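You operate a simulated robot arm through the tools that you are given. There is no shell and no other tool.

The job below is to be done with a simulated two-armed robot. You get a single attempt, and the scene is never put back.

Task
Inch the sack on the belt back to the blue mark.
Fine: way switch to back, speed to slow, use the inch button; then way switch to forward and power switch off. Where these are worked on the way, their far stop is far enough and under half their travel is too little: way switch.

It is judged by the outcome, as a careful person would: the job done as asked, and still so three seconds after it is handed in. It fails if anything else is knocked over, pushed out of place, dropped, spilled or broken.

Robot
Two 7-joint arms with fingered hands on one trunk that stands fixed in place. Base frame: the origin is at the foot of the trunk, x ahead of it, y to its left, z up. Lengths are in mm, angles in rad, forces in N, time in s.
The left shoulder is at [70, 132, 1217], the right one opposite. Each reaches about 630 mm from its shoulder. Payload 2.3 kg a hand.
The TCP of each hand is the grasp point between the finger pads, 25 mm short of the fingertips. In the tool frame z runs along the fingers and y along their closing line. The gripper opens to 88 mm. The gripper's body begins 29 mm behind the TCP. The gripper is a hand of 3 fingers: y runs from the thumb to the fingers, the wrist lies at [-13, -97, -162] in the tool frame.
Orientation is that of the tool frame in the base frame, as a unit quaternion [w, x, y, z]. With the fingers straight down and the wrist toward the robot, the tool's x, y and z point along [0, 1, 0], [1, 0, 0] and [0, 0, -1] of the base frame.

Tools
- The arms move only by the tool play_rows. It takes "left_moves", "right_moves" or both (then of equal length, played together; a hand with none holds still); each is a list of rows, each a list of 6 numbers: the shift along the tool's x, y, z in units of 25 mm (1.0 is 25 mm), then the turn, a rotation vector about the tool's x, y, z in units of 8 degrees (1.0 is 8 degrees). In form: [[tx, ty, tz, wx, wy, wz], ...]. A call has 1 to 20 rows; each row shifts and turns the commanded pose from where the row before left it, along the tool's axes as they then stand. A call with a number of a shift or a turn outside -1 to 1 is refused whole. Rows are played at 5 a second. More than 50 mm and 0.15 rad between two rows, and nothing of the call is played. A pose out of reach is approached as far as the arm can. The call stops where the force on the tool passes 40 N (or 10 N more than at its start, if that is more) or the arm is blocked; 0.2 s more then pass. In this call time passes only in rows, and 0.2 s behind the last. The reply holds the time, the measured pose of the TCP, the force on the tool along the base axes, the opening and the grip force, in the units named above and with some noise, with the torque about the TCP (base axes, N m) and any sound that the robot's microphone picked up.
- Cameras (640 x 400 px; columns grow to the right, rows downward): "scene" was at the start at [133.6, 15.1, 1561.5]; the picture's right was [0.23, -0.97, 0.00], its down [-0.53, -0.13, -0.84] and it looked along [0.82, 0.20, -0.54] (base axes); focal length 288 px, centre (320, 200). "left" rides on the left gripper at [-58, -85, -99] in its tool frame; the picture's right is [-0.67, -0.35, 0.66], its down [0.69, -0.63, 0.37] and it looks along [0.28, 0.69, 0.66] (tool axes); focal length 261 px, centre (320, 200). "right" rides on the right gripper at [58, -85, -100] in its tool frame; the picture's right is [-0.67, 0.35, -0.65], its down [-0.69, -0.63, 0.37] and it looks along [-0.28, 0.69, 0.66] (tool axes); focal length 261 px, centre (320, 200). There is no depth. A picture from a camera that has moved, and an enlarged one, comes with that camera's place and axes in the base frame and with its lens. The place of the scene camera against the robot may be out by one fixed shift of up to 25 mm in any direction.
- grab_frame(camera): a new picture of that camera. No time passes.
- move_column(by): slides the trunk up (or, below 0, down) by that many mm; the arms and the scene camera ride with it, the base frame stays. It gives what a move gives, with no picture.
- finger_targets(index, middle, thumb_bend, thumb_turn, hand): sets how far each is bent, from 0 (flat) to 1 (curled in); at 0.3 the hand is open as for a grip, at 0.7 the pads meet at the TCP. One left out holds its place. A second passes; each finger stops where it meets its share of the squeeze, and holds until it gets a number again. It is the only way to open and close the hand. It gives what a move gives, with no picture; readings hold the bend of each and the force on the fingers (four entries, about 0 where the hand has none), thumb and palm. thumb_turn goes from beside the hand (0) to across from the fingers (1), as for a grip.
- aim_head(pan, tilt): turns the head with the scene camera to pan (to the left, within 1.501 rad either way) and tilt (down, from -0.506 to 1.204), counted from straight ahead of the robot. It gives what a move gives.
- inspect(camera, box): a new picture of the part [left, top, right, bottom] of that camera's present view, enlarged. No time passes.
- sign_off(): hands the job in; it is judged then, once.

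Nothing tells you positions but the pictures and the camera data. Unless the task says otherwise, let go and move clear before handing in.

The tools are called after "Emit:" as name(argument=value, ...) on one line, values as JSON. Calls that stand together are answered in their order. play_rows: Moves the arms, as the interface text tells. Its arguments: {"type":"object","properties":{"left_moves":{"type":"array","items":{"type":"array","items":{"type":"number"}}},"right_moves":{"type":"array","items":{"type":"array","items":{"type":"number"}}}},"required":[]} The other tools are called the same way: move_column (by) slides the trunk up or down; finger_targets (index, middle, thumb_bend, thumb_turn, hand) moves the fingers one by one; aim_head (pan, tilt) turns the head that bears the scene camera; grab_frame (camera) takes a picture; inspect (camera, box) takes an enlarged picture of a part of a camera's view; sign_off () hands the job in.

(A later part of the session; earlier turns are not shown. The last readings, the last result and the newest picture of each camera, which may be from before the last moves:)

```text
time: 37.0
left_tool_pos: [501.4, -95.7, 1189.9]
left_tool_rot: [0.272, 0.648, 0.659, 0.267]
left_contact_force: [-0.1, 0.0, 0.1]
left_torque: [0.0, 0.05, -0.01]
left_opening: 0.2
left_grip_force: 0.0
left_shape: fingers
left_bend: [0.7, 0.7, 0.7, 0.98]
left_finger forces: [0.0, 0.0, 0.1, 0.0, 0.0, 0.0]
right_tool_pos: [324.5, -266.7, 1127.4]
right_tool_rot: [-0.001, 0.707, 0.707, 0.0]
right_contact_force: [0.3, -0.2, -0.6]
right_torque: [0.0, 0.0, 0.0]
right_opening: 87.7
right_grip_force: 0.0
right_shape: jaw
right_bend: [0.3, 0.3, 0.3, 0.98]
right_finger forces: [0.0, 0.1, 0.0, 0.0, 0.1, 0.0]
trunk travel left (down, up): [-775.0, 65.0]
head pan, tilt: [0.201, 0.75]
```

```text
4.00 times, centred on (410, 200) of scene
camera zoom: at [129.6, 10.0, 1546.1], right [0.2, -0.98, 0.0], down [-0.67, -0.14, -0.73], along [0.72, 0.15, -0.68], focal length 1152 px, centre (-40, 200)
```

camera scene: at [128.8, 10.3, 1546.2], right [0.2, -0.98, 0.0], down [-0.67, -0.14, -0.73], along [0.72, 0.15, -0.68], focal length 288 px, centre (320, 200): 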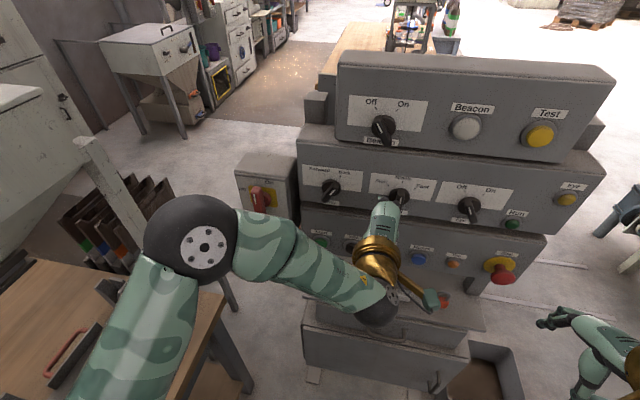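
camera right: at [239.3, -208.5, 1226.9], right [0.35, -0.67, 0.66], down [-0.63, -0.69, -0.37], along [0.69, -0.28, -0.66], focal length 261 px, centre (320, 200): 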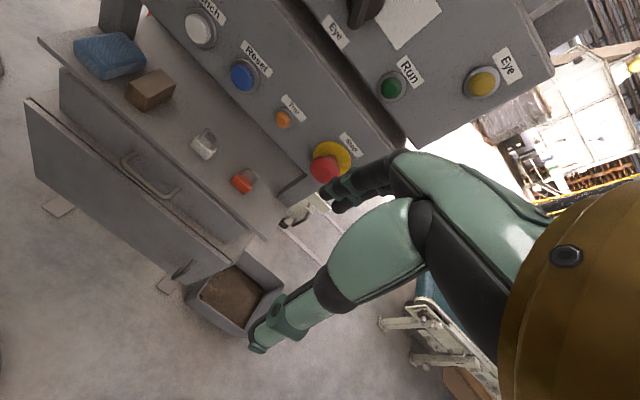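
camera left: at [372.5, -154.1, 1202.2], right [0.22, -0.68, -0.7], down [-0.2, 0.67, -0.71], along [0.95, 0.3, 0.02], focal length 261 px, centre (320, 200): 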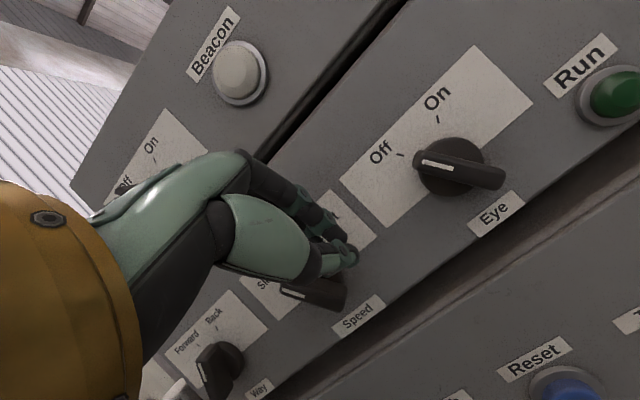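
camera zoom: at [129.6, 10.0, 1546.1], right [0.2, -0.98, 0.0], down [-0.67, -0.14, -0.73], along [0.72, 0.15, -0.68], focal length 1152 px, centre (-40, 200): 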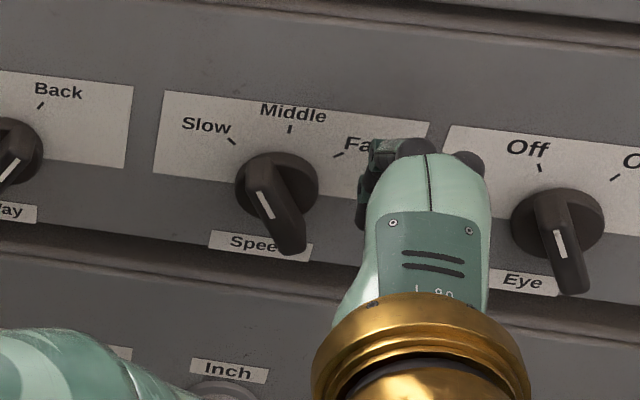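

Emit:
play_rows(left_moves=[[0, 0.37, 0.65, 0, 0, 0], [0.25, 0, 0, 0, 0, 0], [0.25, 0, 0, 0, 0, 0], [0.25, 0, 0, 0, 0, 0]])

Emit:
inspect(camera="scene", box=[330, 150, 490, 250])

Emit:
inspect(camera="left", box=[240, 180, 440, 320])

```text
time: 38.0
left_tool_pos: [515.4, -80.9, 1180.4]
left_tool_rot: [0.27, 0.654, 0.654, 0.268]
left_contact_force: [0.2, -0.1, -0.2]
left_torque: [-0.02, -0.03, 0.02]
left_opening: 0.3
left_grip_force: 0.1
left_shape: fingers
left_bend: [0.7, 0.7, 0.7, 0.98]
left_finger forces: [0.0, 0.1, 0.0, 0.0, 0.1, 0.1]
right_tool_pos: [324.3, -266.7, 1127.1]
right_tool_rot: [0.001, 0.707, 0.707, 0.0]
right_contact_force: [0.5, -0.9, -0.3]
right_torque: [0.0, 0.03, 0.01]
right_opening: 87.5
right_grip_force: 0.0
right_shape: jaw
right_bend: [0.3, 0.3, 0.3, 0.98]
right_finger forces: [0.0, 0.0, 0.0, 0.0, 0.0, 0.0]
trunk travel left (down, up): [-775.0, 65.0]
head pan, tilt: [0.201, 0.75]
```

```text
4.00 times, centred on (410, 200) of scene
camera zoom: at [128.4, 10.4, 1546.2], right [0.2, -0.98, 0.0], down [-0.67, -0.14, -0.73], along [0.72, 0.15, -0.68], focal length 1152 px, centre (-40, 200)
```

zoom: 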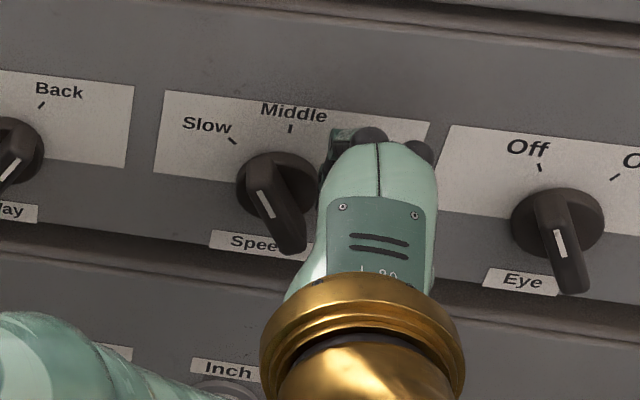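

```text
2.86 times, centred on (340, 250) of left
camera zoom: at [385.5, -137.8, 1192.8], right [0.21, -0.67, -0.71], down [-0.19, 0.68, -0.7], along [0.96, 0.28, 0.02], focal length 745 px, centre (263, 57)
```

zoom: 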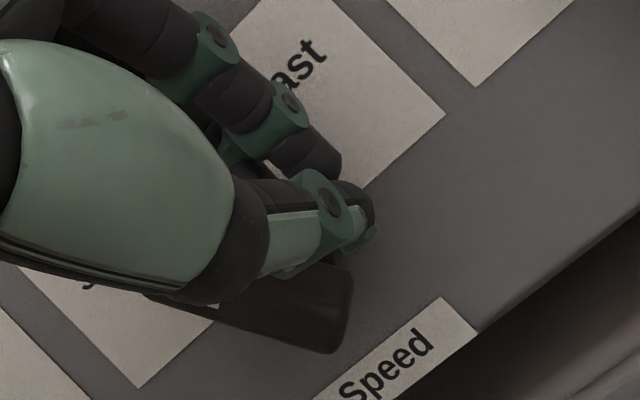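

Emit:
play_rows(left_moves=[[0, 0.31, -0.14, 0, 0, 0], [0.2, 0, 0, 0, 0, 0], [0.2, 0, 0, 0, 0, 0]])

Emit:
inspect(camera="scene", box=[330, 150, 490, 250])

Emit:
inspect(camera="left", box=[240, 180, 440, 320])

```text
time: 38.8
left_tool_pos: [519.8, -67.9, 1188.2]
left_tool_rot: [0.27, 0.653, 0.656, 0.266]
left_contact_force: [-0.4, -0.1, 0.5]
left_torque: [-0.03, 0.01, 0.0]
left_opening: 0.0
left_grip_force: 0.0
left_shape: fingers
left_bend: [0.7, 0.7, 0.7, 0.98]
left_finger forces: [0.1, 0.0, 0.1, 0.1, 0.0, 0.0]
right_tool_pos: [324.7, -265.7, 1127.5]
right_tool_rot: [0.001, 0.707, 0.708, 0.0]
right_contact_force: [-0.3, 0.4, -0.9]
right_torque: [-0.01, -0.01, -0.03]
right_opening: 87.5
right_grip_force: 0.1
right_shape: jaw
right_bend: [0.3, 0.3, 0.3, 0.98]
right_finger forces: [0.0, 0.0, 0.0, 0.1, 0.0, 0.1]
trunk travel left (down, up): [-775.0, 65.0]
head pan, tilt: [0.201, 0.75]
```

```text
4.00 times, centred on (410, 200) of scene
camera zoom: at [128.1, 10.5, 1546.2], right [0.2, -0.98, 0.0], down [-0.67, -0.14, -0.73], along [0.72, 0.15, -0.68], focal length 1152 px, centre (-40, 200)
```

zoom: 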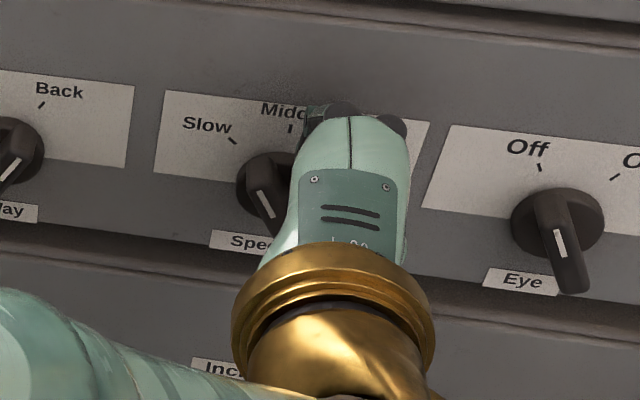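

```text
2.86 times, centred on (340, 250) of left
camera zoom: at [389.7, -126.7, 1201.3], right [0.21, -0.67, -0.71], down [-0.19, 0.68, -0.71], along [0.96, 0.29, 0.01], focal length 745 px, centre (263, 57)
```

zoom: 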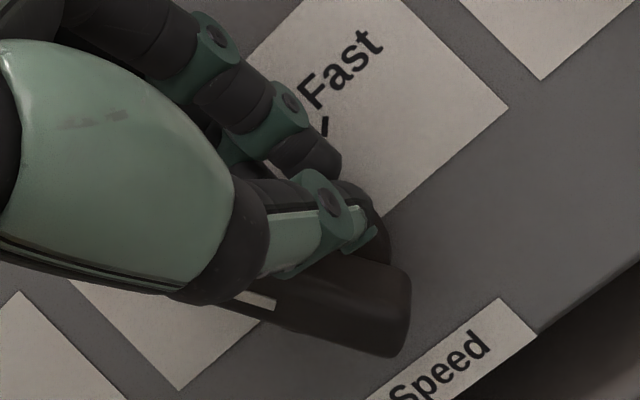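

Emit:
play_rows(left_moves=[[0.2, 0, 0, 0, 0, 0], [0.2, 0, 0, 0, 0, 0]])

Emit:
inspect(camera="left", box=[240, 180, 440, 320])

```text
time: 39.4
left_tool_pos: [518.0, -60.0, 1190.0]
left_tool_rot: [0.27, 0.653, 0.656, 0.266]
left_contact_force: [0.4, -0.6, 0.7]
left_torque: [0.0, 0.01, -0.06]
left_opening: 0.0
left_grip_force: 0.3
left_shape: fingers
left_bend: [0.7, 0.7, 0.7, 0.98]
left_finger forces: [0.0, 0.7, 0.1, 0.0, 0.0, 0.1]
right_tool_pos: [324.5, -266.5, 1126.8]
right_tool_rot: [-0.001, 0.707, 0.707, 0.001]
right_contact_force: [0.5, -0.2, 0.7]
right_torque: [0.0, 0.02, 0.02]
right_opening: 87.5
right_grip_force: 0.1
right_shape: jaw
right_bend: [0.3, 0.3, 0.3, 0.98]
right_finger forces: [0.0, 0.0, 0.0, 0.0, 0.0, 0.0]
trunk travel left (down, up): [-775.0, 65.0]
head pan, tilt: [0.201, 0.75]
```

```text
2.86 times, centred on (340, 250) of left
camera zoom: at [388.8, -117.8, 1201.6], right [0.21, -0.67, -0.71], down [-0.19, 0.68, -0.71], along [0.96, 0.29, 0.02], focal length 745 px, centre (263, 57)
```

zoom: 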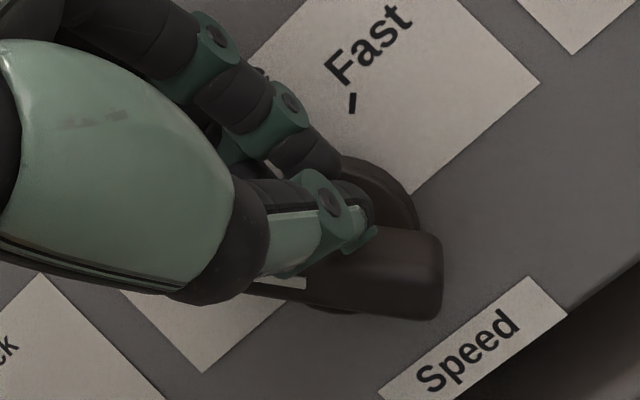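

The bar is moving to the Slow direction now; I'll push a little more until it meets the stop.

Emit:
play_rows(left_moves=[[0.16, 0, 0, 0, 0, 0], [0.16, 0, 0, 0, 0, 0]])

Emit:
inspect(camera="left", box=[240, 180, 440, 320])

```text
time: 40.0
left_tool_pos: [517.2, -55.1, 1188.4]
left_tool_rot: [0.271, 0.653, 0.654, 0.268]
left_contact_force: [-0.2, -4.0, 2.5]
left_torque: [-0.01, -0.02, -0.07]
left_opening: 0.1
left_grip_force: 2.1
left_shape: fingers
left_bend: [0.7, 0.69, 0.7, 0.98]
left_finger forces: [0.1, 4.6, 0.0, 0.0, 0.0, 0.0]
right_tool_pos: [324.7, -267.6, 1128.7]
right_tool_rot: [-0.001, 0.707, 0.707, 0.002]
right_contact_force: [-0.6, 0.2, 0.3]
right_torque: [0.04, -0.03, 0.01]
right_opening: 87.7
right_grip_force: 0.1
right_shape: jaw
right_bend: [0.3, 0.3, 0.3, 0.98]
right_finger forces: [0.0, 0.1, 0.0, 0.0, 0.0, 0.0]
trunk travel left (down, up): [-775.0, 65.0]
head pan, tilt: [0.201, 0.75]
```

```text
2.86 times, centred on (340, 250) of left
camera zoom: at [387.7, -112.0, 1202.1], right [0.21, -0.67, -0.71], down [-0.19, 0.68, -0.71], along [0.96, 0.28, 0.02], focal length 745 px, centre (263, 57)
```

zoom: 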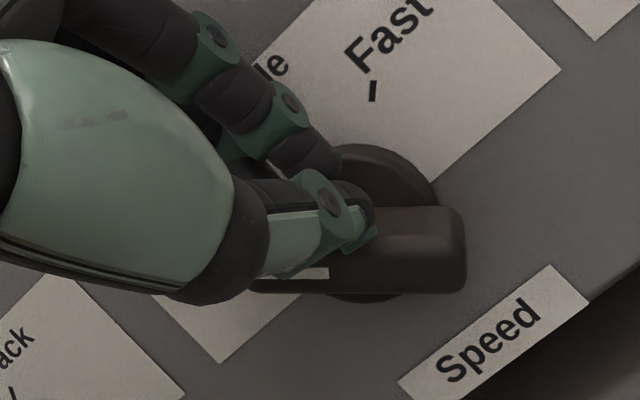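

Emit:
play_rows(left_moves=[[0.16, 0, 0, 0, 0, 0]])

Emit:
inspect(camera="left", box=[240, 180, 440, 320])

```text
time: 40.4
left_tool_pos: [517.2, -52.3, 1190.5]
left_tool_rot: [0.271, 0.654, 0.653, 0.271]
left_contact_force: [0.6, -6.4, 3.7]
left_torque: [-0.07, -0.11, -0.17]
left_opening: 0.1
left_grip_force: 3.6
left_shape: fingers
left_bend: [0.7, 0.68, 0.7, 0.98]
left_finger forces: [0.1, 7.8, 0.0, 0.1, 0.0, 0.0]
right_tool_pos: [323.9, -270.2, 1127.7]
right_tool_rot: [-0.001, 0.708, 0.707, 0.002]
right_contact_force: [0.2, 0.7, -0.4]
right_torque: [-0.01, -0.01, -0.02]
right_opening: 87.5
right_grip_force: 0.0
right_shape: jaw
right_bend: [0.3, 0.3, 0.3, 0.98]
right_finger forces: [0.1, 0.0, 0.0, 0.1, 0.1, 0.0]
trunk travel left (down, up): [-775.0, 65.0]
head pan, tilt: [0.201, 0.75]
```

```text
2.86 times, centred on (340, 250) of left
camera zoom: at [386.5, -109.9, 1202.2], right [0.22, -0.67, -0.71], down [-0.18, 0.69, -0.7], along [0.96, 0.28, 0.02], focal length 745 px, centre (263, 57)
```

zoom: 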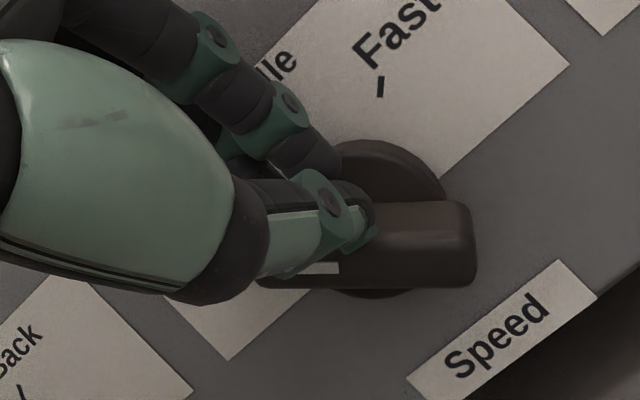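

It's at the stop. I'll back off to the right, pull clear and verify.

Emit:
play_rows(left_moves=[[-0.4, 0, 0, 0, 0, 0], [-0.5, 0, 0, 0, 0, 0], [-0.3, 0, -0.8, 0, 0, 0], [0, -0.4, -0.9, 0, 0, 0], [0, -0.4, -0.9, 0, 0, 0]])

Emit:
inspect(camera="scene", box=[300, 150, 460, 250])

Emit:
grab_frame(camera="left")

```text
time: 41.5
left_tool_pos: [474.2, -61.7, 1141.4]
left_tool_rot: [0.207, 0.66, 0.695, 0.196]
left_contact_force: [-0.2, 0.7, -0.2]
left_torque: [0.02, -0.01, -0.02]
left_opening: 0.1
left_grip_force: 0.1
left_shape: fingers
left_bend: [0.7, 0.7, 0.7, 0.98]
left_finger forces: [0.0, 0.1, 0.0, 0.0, 0.0, 0.0]
right_tool_pos: [326.2, -265.0, 1127.5]
right_tool_rot: [0.0, 0.707, 0.707, -0.001]
right_contact_force: [0.1, 0.3, -0.2]
right_torque: [-0.01, 0.0, 0.0]
right_opening: 87.6
right_grip_force: 0.0
right_shape: jaw
right_bend: [0.3, 0.3, 0.3, 0.98]
right_finger forces: [0.0, 0.0, 0.0, 0.0, 0.0, 0.0]
trunk travel left (down, up): [-775.0, 65.0]
head pan, tilt: [0.201, 0.75]
stopped in row 5 (left hand): the arm was blocked; the commanded pose is now the measured one
```

```text
4.00 times, centred on (380, 200) of scene
camera zoom: at [129.2, 12.2, 1546.0], right [0.2, -0.98, 0.0], down [-0.67, -0.14, -0.73], along [0.72, 0.15, -0.68], focal length 1152 px, centre (80, 200)
```

zoom: 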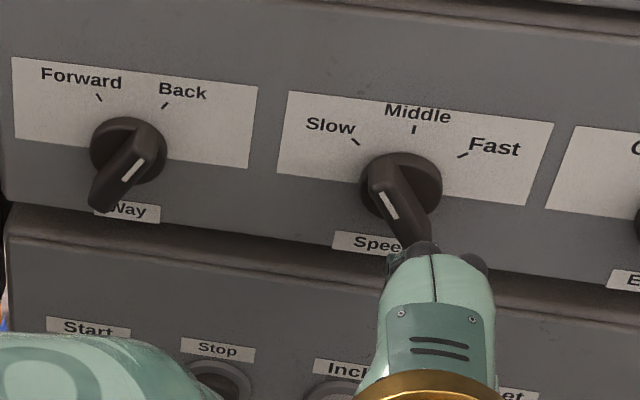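

```text
taken
camera left: at [351.7, -123.7, 1182.0], right [0.1, -0.69, -0.72], down [-0.36, 0.65, -0.67], along [0.93, 0.32, -0.18], focal length 261 px, centre (320, 200)
```

left: 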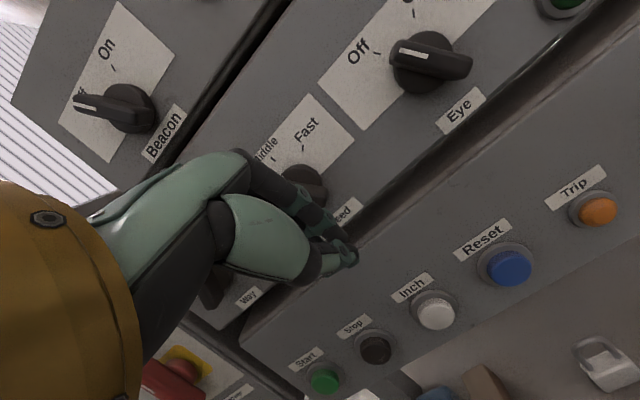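

The last row was "blocked" and the hand dropped and tilted a bit; I need to see what happened before moving on.

Emit:
grab_frame(camera="scene")

Emit:
grab_frame(camera="right")

Emit:
inspect(camera="left", box=[240, 100, 440, 280])

```text
taken
camera scene: at [129.2, 12.2, 1546.0], right [0.2, -0.98, 0.0], down [-0.67, -0.14, -0.73], along [0.72, 0.15, -0.68], focal length 288 px, centre (320, 200)
```

scene: 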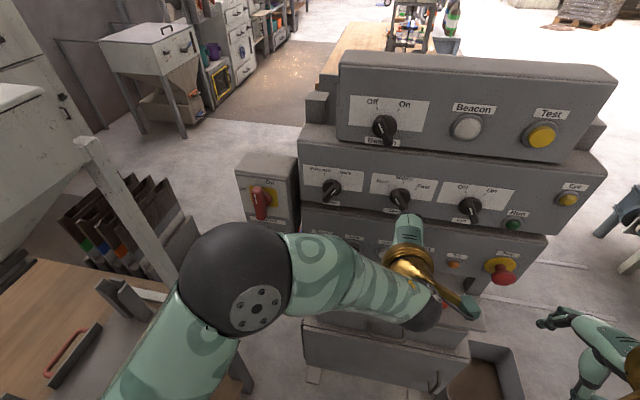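

```text
taken
camera right: at [240.2, -207.1, 1227.3], right [0.35, -0.67, 0.66], down [-0.63, -0.69, -0.36], along [0.69, -0.29, -0.66], focal length 261 px, centre (320, 200)
```

right: 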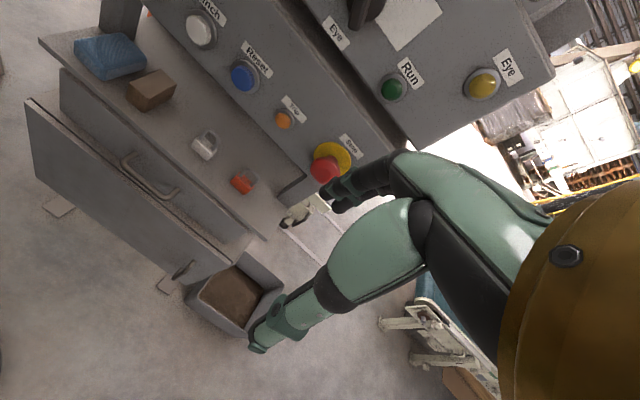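

```text
2.22 times, centred on (340, 190) of left
camera zoom: at [351.7, -123.7, 1182.0], right [0.1, -0.69, -0.72], down [-0.36, 0.65, -0.67], along [0.93, 0.32, -0.18], focal length 579 px, centre (276, 222)
```

zoom: 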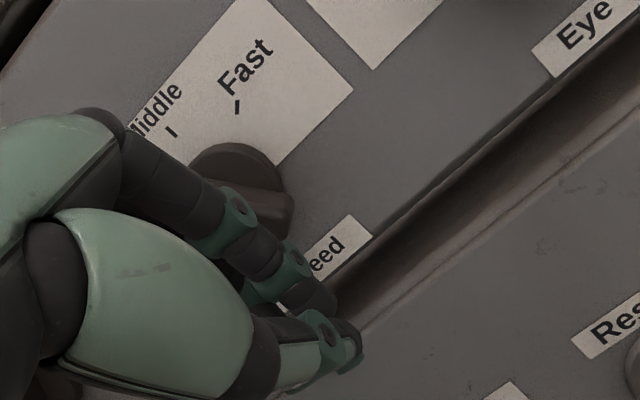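

The elbow simply swung into a different posture; nothing is in contact (forces near zero) and nothing is knocked. I'll draw the hand straight back from the knob and confirm Speed's setting.

Emit:
play_rows(left_moves=[[0.03, -0.67, -0.44, 0, 0, 0], [0.03, -0.67, -0.44, 0, 0, 0]])

Emit:
grab_frame(camera="scene")

Emit:
inspect(camera="scene", box=[300, 150, 460, 250])

Emit:
grab_frame(camera="left")

```text
time: 42.1
left_tool_pos: [438.9, -54.2, 1149.6]
left_tool_rot: [0.215, 0.646, 0.708, 0.186]
left_contact_force: [0.3, 0.6, 0.7]
left_torque: [0.02, 0.01, 0.02]
left_opening: 0.0
left_grip_force: 0.0
left_shape: fingers
left_bend: [0.7, 0.7, 0.7, 0.98]
left_finger forces: [0.0, 0.0, 0.0, 0.0, 0.0, 0.0]
right_tool_pos: [324.4, -265.7, 1127.8]
right_tool_rot: [0.0, 0.707, 0.707, 0.0]
right_contact_force: [0.6, -1.1, 0.1]
right_torque: [0.0, -0.04, -0.04]
right_opening: 87.7
right_grip_force: 0.1
right_shape: jaw
right_bend: [0.3, 0.3, 0.3, 0.98]
right_finger forces: [0.1, 0.2, 0.0, 0.1, 0.0, 0.1]
trunk travel left (down, up): [-775.0, 65.0]
head pan, tilt: [0.201, 0.75]
```

```text
taken
camera scene: at [127.0, 11.0, 1546.3], right [0.2, -0.98, 0.0], down [-0.67, -0.14, -0.73], along [0.72, 0.15, -0.68], focal length 288 px, centre (320, 200)
```

scene: 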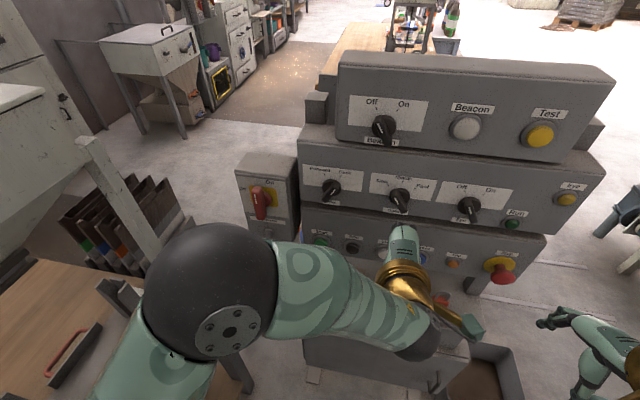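

```text
4.00 times, centred on (380, 200) of scene
camera zoom: at [127.0, 11.0, 1546.3], right [0.2, -0.98, 0.0], down [-0.67, -0.14, -0.73], along [0.72, 0.15, -0.68], focal length 1152 px, centre (80, 200)
```

zoom: 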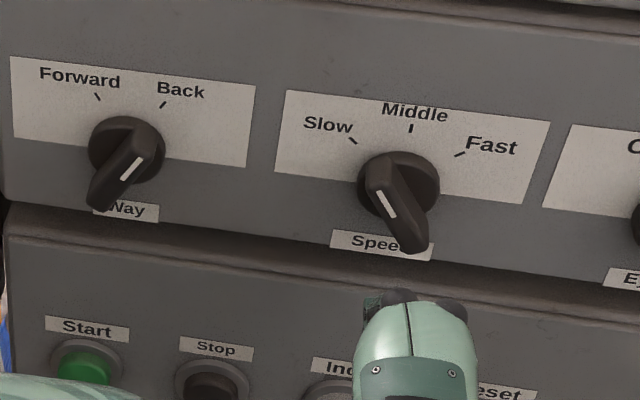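

```text
taken
camera left: at [318.7, -118.3, 1191.9], right [0.12, -0.71, -0.7], down [-0.38, 0.62, -0.69], along [0.92, 0.34, -0.2], focal length 261 px, centre (320, 200)
```

left: 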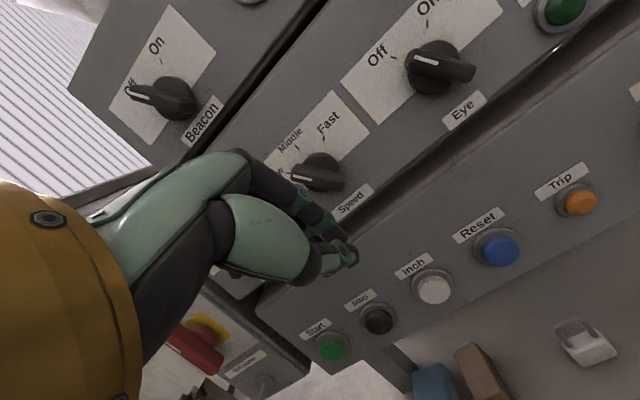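

Emit:
inspect(camera="left", box=[260, 110, 380, 220])

Emit:
inspect(camera="left", box=[340, 230, 480, 340])

```text
3.64 times, centred on (320, 165) of left
camera zoom: at [318.7, -118.3, 1191.9], right [0.12, -0.71, -0.7], down [-0.38, 0.62, -0.69], along [0.92, 0.34, -0.2], focal length 948 px, centre (320, 327)
```

zoom: 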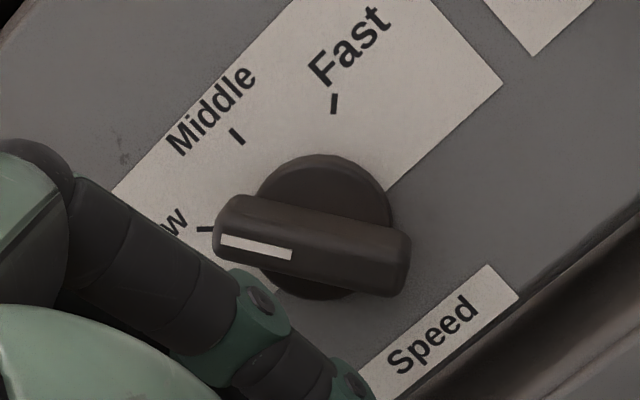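

```text
3.64 times, centred on (410, 285) of left
camera zoom: at [318.7, -118.3, 1191.9], right [0.12, -0.71, -0.7], down [-0.38, 0.62, -0.69], along [0.92, 0.34, -0.2], focal length 948 px, centre (-7, -109)
```

zoom: 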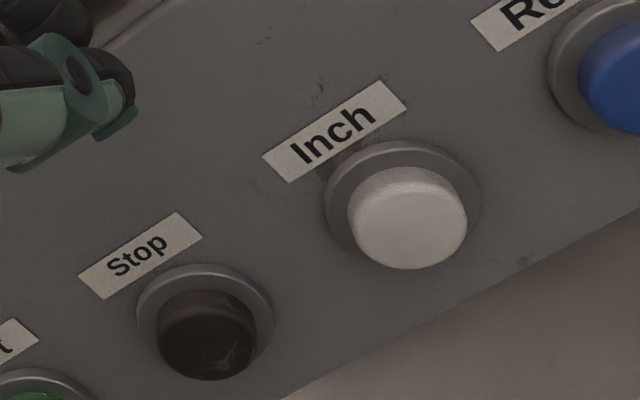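

Speed reads about 34° left again, short of the 50° tick – the bar was likely brushed when the arm swung. The right hand can push it cleanly with its index finger in its own camera view, so I'll take the left hand back to the left and bring the right one in.

Emit:
play_rows(left_moves=[[0.93, 0.118, -0.267, 0, 0, 0], [0.93, 0.118, -0.267, 0, 0, 0], [0.93, 0.118, -0.267, 0, 0, 0], [0.93, 0.118, -0.267, 0, 0, 0], [0.93, 0.118, -0.267, 0, 0, 0], [0.93, 0.118, -0.267, 0, 0, 0], [0.93, 0.118, -0.267, 0, 0, 0]])

Emit:
grab_frame(camera="scene")

```text
time: 43.7
left_tool_pos: [416.6, 98.9, 1188.2]
left_tool_rot: [0.207, 0.665, 0.689, 0.2]
left_contact_force: [0.8, 0.1, -0.8]
left_torque: [0.0, -0.02, 0.0]
left_opening: 0.0
left_grip_force: 0.0
left_shape: fingers
left_bend: [0.7, 0.7, 0.7, 0.98]
left_finger forces: [0.0, 0.1, 0.0, 0.0, 0.0, 0.1]
right_tool_pos: [323.9, -264.8, 1127.4]
right_tool_rot: [0.0, 0.708, 0.707, 0.0]
right_contact_force: [-0.3, -0.5, -0.3]
right_torque: [-0.04, 0.0, -0.04]
right_opening: 87.6
right_grip_force: 0.0
right_shape: jaw
right_bend: [0.3, 0.3, 0.3, 0.98]
right_finger forces: [0.1, 0.0, 0.0, 0.0, 0.0, 0.0]
trunk travel left (down, up): [-775.0, 65.0]
head pan, tilt: [0.201, 0.75]
```

```text
taken
camera scene: at [127.6, 12.2, 1546.2], right [0.2, -0.98, 0.0], down [-0.67, -0.14, -0.73], along [0.72, 0.14, -0.68], focal length 288 px, centre (320, 200)
```

scene: 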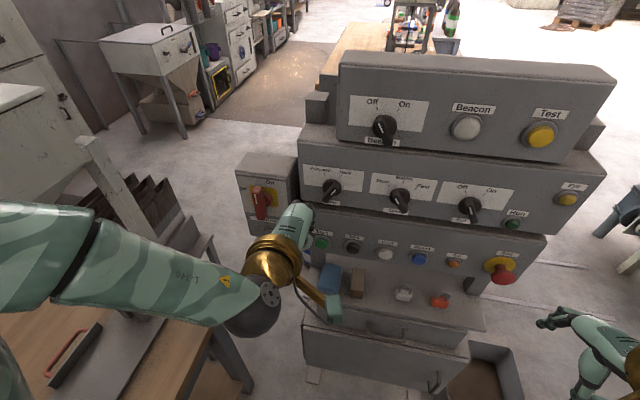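

Emit:
finger_targets(hand="right", index=0.7, middle=0.7, thumb_bend=0.7)

Emit:
play_rows(right_moves=[[0.9, 0.773, -0.667, 0, 0, 0], [0.9, 0.773, -0.667, 0, 0, 0], [0.9, 0.773, -0.667, 0, 0, 0], [0.9, 0.773, -0.667, 0, 0, 0], [0.9, 0.773, -0.667, 0, 0, 0], [0.9, 0.773, -0.667, 0, 0, 0], [0, 0, 0, -0.9375, 0, 0], [0, 0, 0, -0.9375, 0, 0], [0, 0, 0, -0.9375, 0, 0], [0, 0, 0, -0.9375, 0, 0], [0, 0, 0, -0.9375, 0, 0], [0, 0, 0, -0.9375, 0, 0]])

Emit:
grab_frame(camera="right")

Emit:
grab_frame(camera="scene")

```text
time: 44.7
left_tool_pos: [417.4, 97.3, 1187.8]
left_tool_rot: [0.206, 0.664, 0.69, 0.201]
left_contact_force: [0.3, 0.2, -0.1]
left_torque: [0.0, 0.0, -0.01]
left_opening: 0.0
left_grip_force: 0.1
left_shape: fingers
left_bend: [0.7, 0.7, 0.7, 0.98]
left_finger forces: [0.0, 0.0, 0.0, 0.0, 0.1, 0.1]
right_tool_pos: [323.0, -265.6, 1128.4]
right_tool_rot: [0.0, 0.707, 0.708, 0.001]
right_contact_force: [0.1, -0.3, 0.1]
right_torque: [0.0, -0.01, -0.01]
right_opening: 0.2
right_grip_force: 0.0
right_shape: fingers
right_bend: [0.7, 0.7, 0.7, 0.98]
right_finger forces: [0.0, 0.0, 0.0, 0.1, 0.1, 0.1]
trunk travel left (down, up): [-775.0, 65.0]
head pan, tilt: [0.201, 0.75]
```

```text
time: 47.3
left_tool_pos: [418.8, 96.5, 1187.5]
left_tool_rot: [0.206, 0.664, 0.69, 0.201]
left_contact_force: [0.6, 0.6, 0.5]
left_torque: [0.03, -0.02, 0.01]
left_opening: 0.0
left_grip_force: 0.0
left_shape: fingers
left_bend: [0.7, 0.7, 0.7, 0.98]
left_finger forces: [0.1, 0.0, 0.0, 0.0, 0.0, 0.1]
right_tool_pos: [441.7, -130.5, 1227.2]
right_tool_rot: [0.27, 0.654, 0.653, 0.272]
right_contact_force: [0.2, -0.1, 0.6]
right_torque: [-0.01, 0.01, 0.03]
right_opening: 0.2
right_grip_force: 0.0
right_shape: fingers
right_bend: [0.7, 0.7, 0.7, 0.98]
right_finger forces: [0.0, 0.0, 0.0, 0.1, 0.0, 0.0]
trunk travel left (down, up): [-775.0, 65.0]
head pan, tilt: [0.201, 0.75]
```

```text
taken
camera right: at [310.6, -73.3, 1237.9], right [-0.22, -0.67, 0.71], down [-0.19, -0.68, -0.71], along [0.96, -0.29, 0.02], focal length 261 px, centre (320, 200)
```

right: 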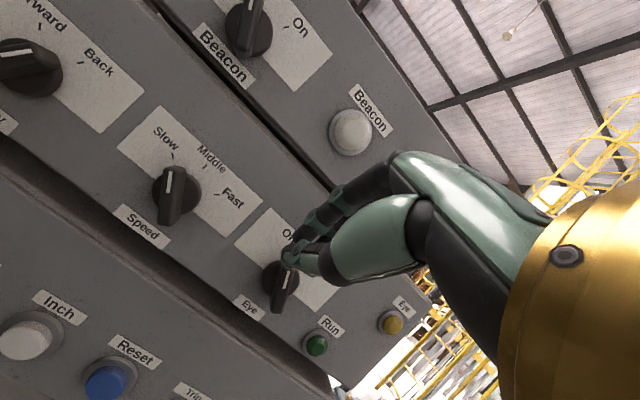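

```text
taken
camera scene: at [129.2, 10.0, 1546.1], right [0.2, -0.98, 0.0], down [-0.67, -0.14, -0.73], along [0.72, 0.15, -0.68], focal length 288 px, centre (320, 200)
```

scene: 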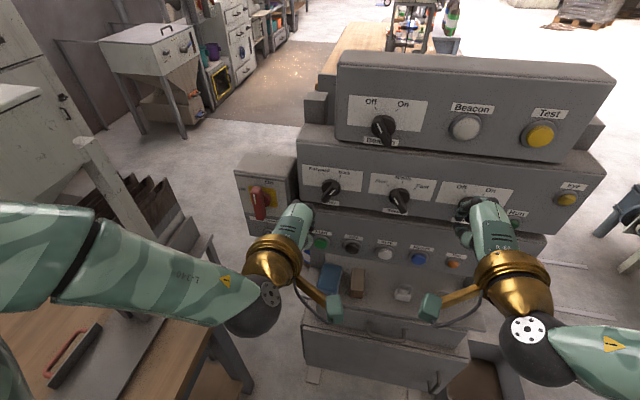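

Emit:
inspect(camera="right", box=[100, 90, 300, 260])

Emit:
inspect(camera="right", box=[0, 0, 160, 120])

Emit:
inspect(camera="scene", box=[290, 150, 490, 250])

```text
2.35 times, centred on (200, 175) of right
camera zoom: at [310.6, -73.3, 1237.9], right [-0.22, -0.67, 0.71], down [-0.19, -0.68, -0.71], along [0.96, -0.29, 0.02], focal length 613 px, centre (602, 259)
```

zoom: 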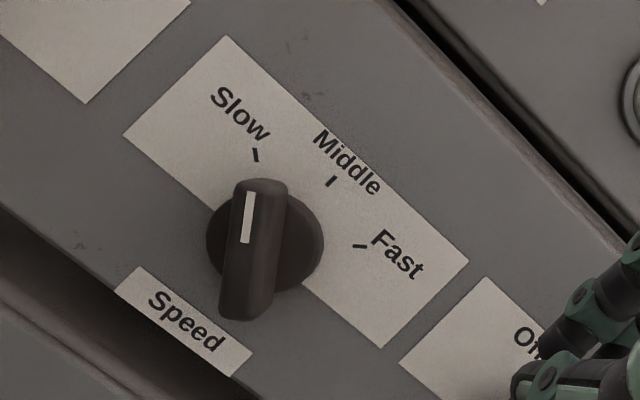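

```text
3.33 times, centred on (80, 60) of right
camera zoom: at [310.6, -73.3, 1237.9], right [-0.22, -0.67, 0.71], down [-0.19, -0.68, -0.71], along [0.96, -0.29, 0.02], focal length 869 px, centre (1120, 667)
```

zoom: 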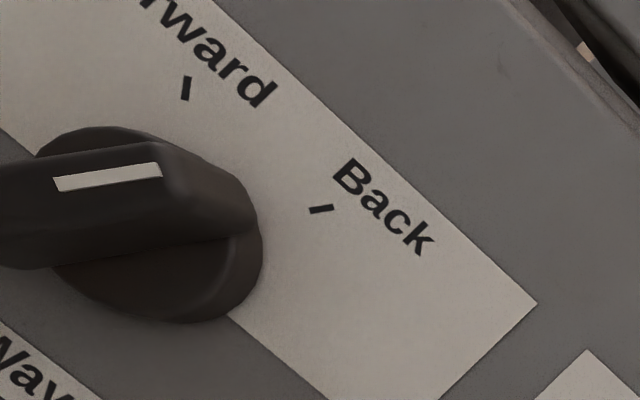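

```text
3.20 times, centred on (390, 200) of scene
camera zoom: at [129.2, 10.0, 1546.1], right [0.2, -0.98, 0.0], down [-0.67, -0.14, -0.73], along [0.72, 0.15, -0.68], focal length 922 px, centre (96, 200)
```

zoom: 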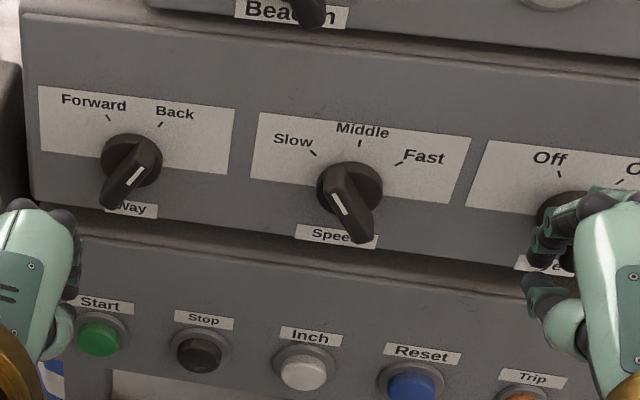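

Way holds at Back; Speed is at about 35° of the 50° needed. I'll bring the right hand's closed fingertips in just right of the upper end of the Speed bar.

Emit:
play_rows(right_moves=[[0.533, 0.15, 0.754, 0, 0, 0], [0.533, 0.15, 0.754, 0, 0, 0], [0.533, 0.15, 0.754, 0, 0, 0], [0.1, 0.283, 0.509, 0, 0, 0], [0.1, 0.283, 0.509, 0, 0, 0]])

Emit:
inspect(camera="right", box=[140, 130, 380, 300])

```text
time: 48.5
left_tool_pos: [416.8, 96.2, 1188.0]
left_tool_rot: [0.206, 0.665, 0.689, 0.201]
left_contact_force: [0.0, -0.6, 0.3]
left_torque: [-0.03, -0.01, 0.04]
left_opening: 0.0
left_grip_force: 0.1
left_shape: fingers
left_bend: [0.7, 0.7, 0.7, 0.98]
left_finger forces: [0.0, 0.0, 0.0, 0.0, 0.1, 0.0]
right_tool_pos: [518.3, -85.9, 1187.8]
right_tool_rot: [0.27, 0.653, 0.653, 0.27]
right_contact_force: [-0.7, 0.9, -0.5]
right_torque: [0.0, 0.01, -0.04]
right_opening: 0.1
right_grip_force: 0.1
right_shape: fingers
right_bend: [0.7, 0.7, 0.7, 0.98]
right_finger forces: [0.0, 0.0, 0.0, 0.0, 0.0, 0.1]
trunk travel left (down, up): [-775.0, 65.0]
head pan, tilt: [0.201, 0.75]
```

```text
2.35 times, centred on (260, 215) of right
camera zoom: at [387.8, -28.6, 1198.2], right [-0.22, -0.67, 0.71], down [-0.19, -0.69, -0.7], along [0.96, -0.28, 0.02], focal length 613 px, centre (461, 165)
```

zoom: 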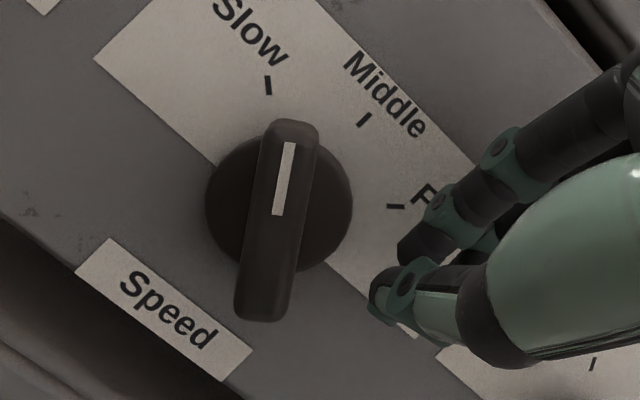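

Emit:
play_rows(right_moves=[[0.25, 0, 0, 0, 0, 0], [0.25, 0, 0, 0, 0, 0], [0.25, 0, 0, 0, 0, 0], [0.25, 0, 0, 0, 0, 0]])

Emit:
inspect(camera="right", box=[140, 130, 380, 300])

```text
time: 49.5
left_tool_pos: [416.3, 96.5, 1187.5]
left_tool_rot: [0.207, 0.664, 0.689, 0.201]
left_contact_force: [0.5, 0.2, -0.3]
left_torque: [-0.04, 0.03, -0.03]
left_opening: 0.0
left_grip_force: 0.1
left_shape: fingers
left_bend: [0.7, 0.7, 0.7, 0.98]
left_finger forces: [0.0, 0.1, 0.1, 0.0, 0.0, 0.0]
right_tool_pos: [516.2, -60.2, 1187.4]
right_tool_rot: [0.271, 0.654, 0.652, 0.27]
right_contact_force: [0.0, 0.6, -0.3]
right_torque: [-0.02, 0.03, 0.02]
right_opening: 0.0
right_grip_force: 0.3
right_shape: fingers
right_bend: [0.7, 0.7, 0.7, 0.98]
right_finger forces: [0.1, 0.0, 0.0, 0.0, 0.3, 0.0]
trunk travel left (down, up): [-775.0, 65.0]
head pan, tilt: [0.201, 0.75]
```

```text
2.35 times, centred on (260, 215) of right
camera zoom: at [386.0, -2.9, 1197.9], right [-0.22, -0.67, 0.71], down [-0.19, -0.69, -0.7], along [0.96, -0.29, 0.02], focal length 613 px, centre (461, 165)
```

zoom: 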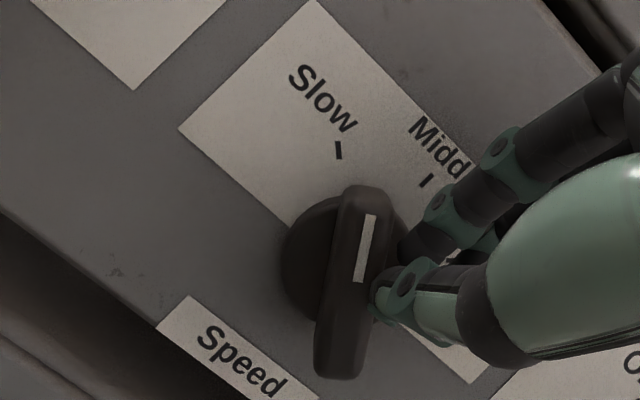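

Emit:
play_rows(right_moves=[[-0.2, 0.17, -0.17, 0, 0, 0], [0.2, 0.04, 0, 0, 0, 0], [0.2, 0, 0, 0, 0, 0]])

Emit:
inspect(camera="right", box=[140, 130, 380, 300])

```text
time: 50.3
left_tool_pos: [416.8, 97.0, 1186.3]
left_tool_rot: [0.206, 0.664, 0.69, 0.201]
left_contact_force: [0.2, 1.0, 0.3]
left_torque: [0.01, -0.02, 0.06]
left_opening: 0.0
left_grip_force: 0.1
left_shape: fingers
left_bend: [0.7, 0.7, 0.7, 0.98]
left_finger forces: [0.1, 0.0, 0.1, 0.1, 0.0, 0.1]
right_tool_pos: [517.7, -57.4, 1194.0]
right_tool_rot: [0.271, 0.654, 0.653, 0.271]
right_contact_force: [0.0, 0.4, 0.1]
right_torque: [0.01, -0.01, 0.03]
right_opening: 0.0
right_grip_force: 0.3
right_shape: fingers
right_bend: [0.7, 0.7, 0.7, 0.98]
right_finger forces: [0.1, 0.0, 0.0, 0.0, 0.5, 0.0]
trunk travel left (down, up): [-775.0, 65.0]
head pan, tilt: [0.201, 0.75]
```

```text
2.35 times, centred on (260, 215) of right
camera zoom: at [386.7, 1.2, 1204.6], right [-0.22, -0.67, 0.71], down [-0.19, -0.68, -0.7], along [0.96, -0.29, 0.02], focal length 613 px, centre (461, 165)
```

zoom: 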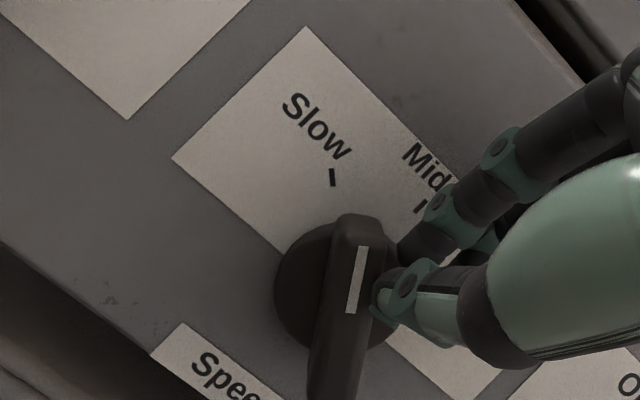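

Contact is beginning above the pivot. I'll push left in small steps.

Emit:
play_rows(right_moves=[[0.16, 0, 0, 0, 0, 0], [0.16, 0, 0, 0, 0, 0]])

Emit:
inspect(camera="right", box=[140, 130, 380, 300])

```text
time: 50.9
left_tool_pos: [415.7, 96.3, 1187.8]
left_tool_rot: [0.206, 0.664, 0.69, 0.2]
left_contact_force: [0.1, -0.2, 0.6]
left_torque: [-0.03, 0.0, -0.04]
left_opening: 0.0
left_grip_force: 0.0
left_shape: fingers
left_bend: [0.7, 0.7, 0.7, 0.98]
left_finger forces: [0.1, 0.0, 0.1, 0.0, 0.1, 0.0]
right_tool_pos: [516.9, -50.0, 1193.9]
right_tool_rot: [0.27, 0.653, 0.653, 0.272]
right_contact_force: [-1.2, -0.3, 0.6]
right_torque: [-0.03, 0.02, 0.0]
right_opening: 0.0
right_grip_force: 0.5
right_shape: fingers
right_bend: [0.7, 0.7, 0.69, 0.98]
right_finger forces: [0.3, 0.0, 0.0, 0.1, 1.1, 0.1]
trunk travel left (down, up): [-775.0, 65.0]
head pan, tilt: [0.201, 0.75]
```

```text
2.35 times, centred on (260, 215) of right
camera zoom: at [386.1, 8.7, 1204.6], right [-0.22, -0.67, 0.71], down [-0.19, -0.68, -0.7], along [0.96, -0.29, 0.02], focal length 613 px, centre (461, 165)
```

zoom: 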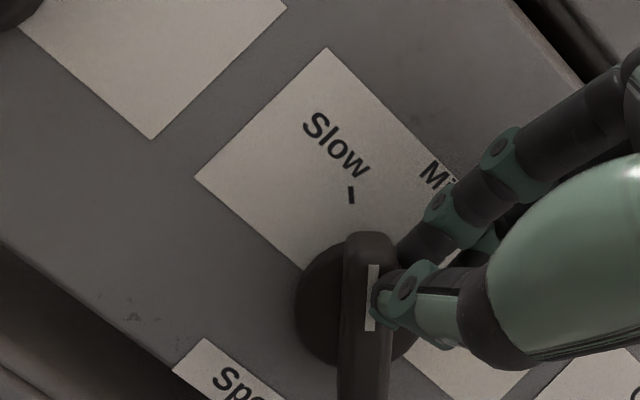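

Emit:
play_rows(right_moves=[[0.16, 0, 0, 0, 0, 0], [0.12, 0, 0, 0, 0, 0]])

Emit:
inspect(camera="right", box=[140, 130, 380, 300])

```text
time: 51.5
left_tool_pos: [416.3, 97.3, 1188.8]
left_tool_rot: [0.206, 0.665, 0.689, 0.2]
left_contact_force: [0.7, -1.0, 0.6]
left_torque: [-0.01, -0.01, -0.02]
left_opening: 0.1
left_grip_force: 0.0
left_shape: fingers
left_bend: [0.7, 0.7, 0.7, 0.98]
left_finger forces: [0.0, 0.0, 0.0, 0.0, 0.1, 0.1]
right_tool_pos: [517.5, -42.5, 1194.0]
right_tool_rot: [0.271, 0.654, 0.653, 0.27]
right_contact_force: [-0.3, -1.7, 0.1]
right_torque: [0.0, 0.01, -0.04]
right_opening: 0.0
right_grip_force: 0.6
right_shape: fingers
right_bend: [0.7, 0.7, 0.69, 0.98]
right_finger forces: [0.9, 0.0, 0.0, 0.0, 1.0, 0.1]
trunk travel left (down, up): [-775.0, 65.0]
head pan, tilt: [0.201, 0.75]
```

```text
2.35 times, centred on (260, 215) of right
camera zoom: at [386.0, 15.5, 1204.7], right [-0.22, -0.67, 0.71], down [-0.19, -0.68, -0.7], along [0.96, -0.29, 0.02], focal length 613 px, centre (461, 165)
```

zoom: 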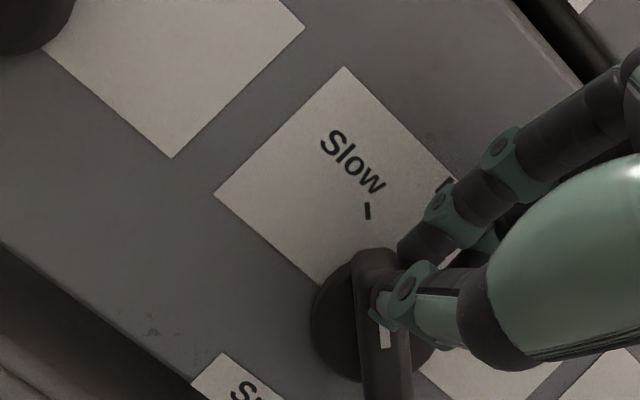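

Emit:
play_rows(right_moves=[[0.12, 0, 0, 0, 0, 0], [0.08, 0, 0, 0, 0, 0]])

Emit:
inspect(camera="right", box=[140, 130, 380, 300])

```text
time: 52.1
left_tool_pos: [415.7, 97.6, 1187.7]
left_tool_rot: [0.206, 0.664, 0.69, 0.201]
left_contact_force: [0.2, -0.2, 0.3]
left_torque: [0.03, 0.04, 0.03]
left_opening: 0.0
left_grip_force: 0.1
left_shape: fingers
left_bend: [0.7, 0.7, 0.7, 0.98]
left_finger forces: [0.1, 0.1, 0.0, 0.0, 0.1, 0.0]
right_tool_pos: [517.9, -36.2, 1193.5]
right_tool_rot: [0.27, 0.653, 0.654, 0.272]
right_contact_force: [-0.4, -0.2, 0.1]
right_torque: [0.02, -0.01, -0.02]
right_opening: 0.0
right_grip_force: 0.6
right_shape: fingers
right_bend: [0.7, 0.7, 0.69, 0.98]
right_finger forces: [0.0, 0.1, 0.0, 0.0, 1.2, 0.1]
trunk travel left (down, up): [-775.0, 65.0]
head pan, tilt: [0.201, 0.75]
```

```text
2.35 times, centred on (260, 215) of right
camera zoom: at [386.2, 21.0, 1204.5], right [-0.22, -0.67, 0.71], down [-0.19, -0.69, -0.7], along [0.96, -0.29, 0.02], focal length 613 px, centre (461, 165)
```

zoom: 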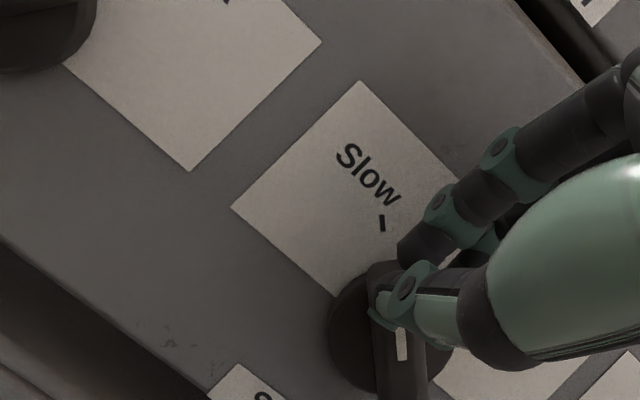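

The bar now points at the Slow tick (about 51°). I'll pull straight out from the panel and check that it stays there.

Emit:
play_rows(right_moves=[[-0.1, -0.3, -0.3, 0, 0, 0], [-0.2, -0.6, -0.6, 0, 0, 0], [-0.5, -0.6, -0.6, 0, 0, 0], [-0.8, 0, 0, 0, 0, 0]])

Emit:
grab_frame(camera="right")

Emit:
inspect(camera="scene", box=[290, 150, 490, 250])

```text
time: 53.1
left_tool_pos: [416.2, 96.0, 1188.2]
left_tool_rot: [0.205, 0.664, 0.69, 0.201]
left_contact_force: [-0.5, 0.5, -0.1]
left_torque: [-0.02, 0.01, -0.03]
left_opening: 0.0
left_grip_force: 0.1
left_shape: fingers
left_bend: [0.7, 0.7, 0.7, 0.98]
left_finger forces: [0.0, 0.0, 0.1, 0.0, 0.0, 0.0]
right_tool_pos: [464.5, -78.2, 1193.3]
right_tool_rot: [0.269, 0.653, 0.654, 0.272]
right_contact_force: [0.0, -1.3, -0.1]
right_torque: [0.0, 0.02, -0.01]
right_opening: 0.0
right_grip_force: 0.0
right_shape: fingers
right_bend: [0.7, 0.7, 0.7, 0.98]
right_finger forces: [0.0, 0.0, 0.0, 0.0, 0.0, 0.1]
trunk travel left (down, up): [-775.0, 65.0]
head pan, tilt: [0.201, 0.75]
```

```text
taken
camera right: at [333.6, -20.2, 1204.7], right [-0.22, -0.67, 0.71], down [-0.19, -0.68, -0.7], along [0.96, -0.29, 0.02], focal length 261 px, centre (320, 200)
```

right: 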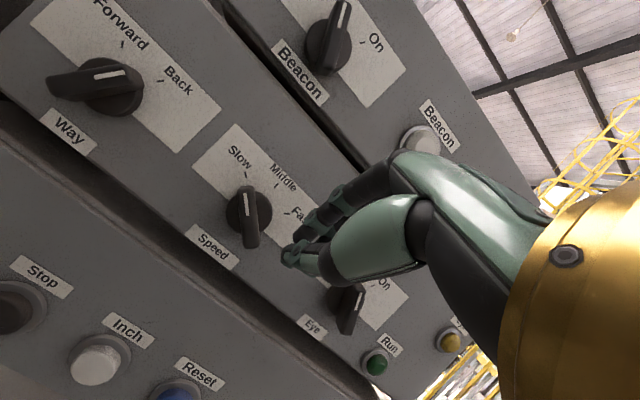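

```text
3.20 times, centred on (390, 200) of scene
camera zoom: at [128.3, 9.1, 1546.2], right [0.2, -0.98, 0.0], down [-0.67, -0.14, -0.73], along [0.72, 0.15, -0.68], focal length 922 px, centre (96, 200)
```

zoom: 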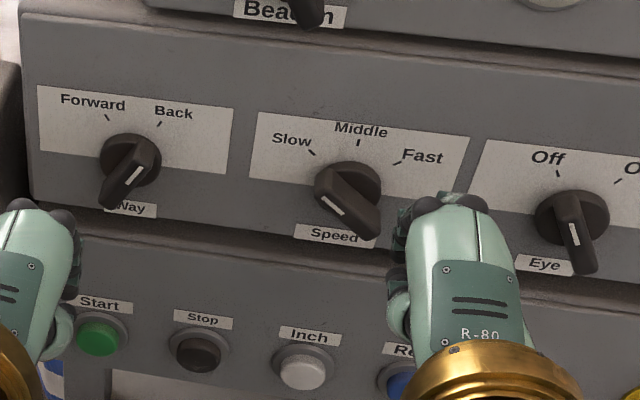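

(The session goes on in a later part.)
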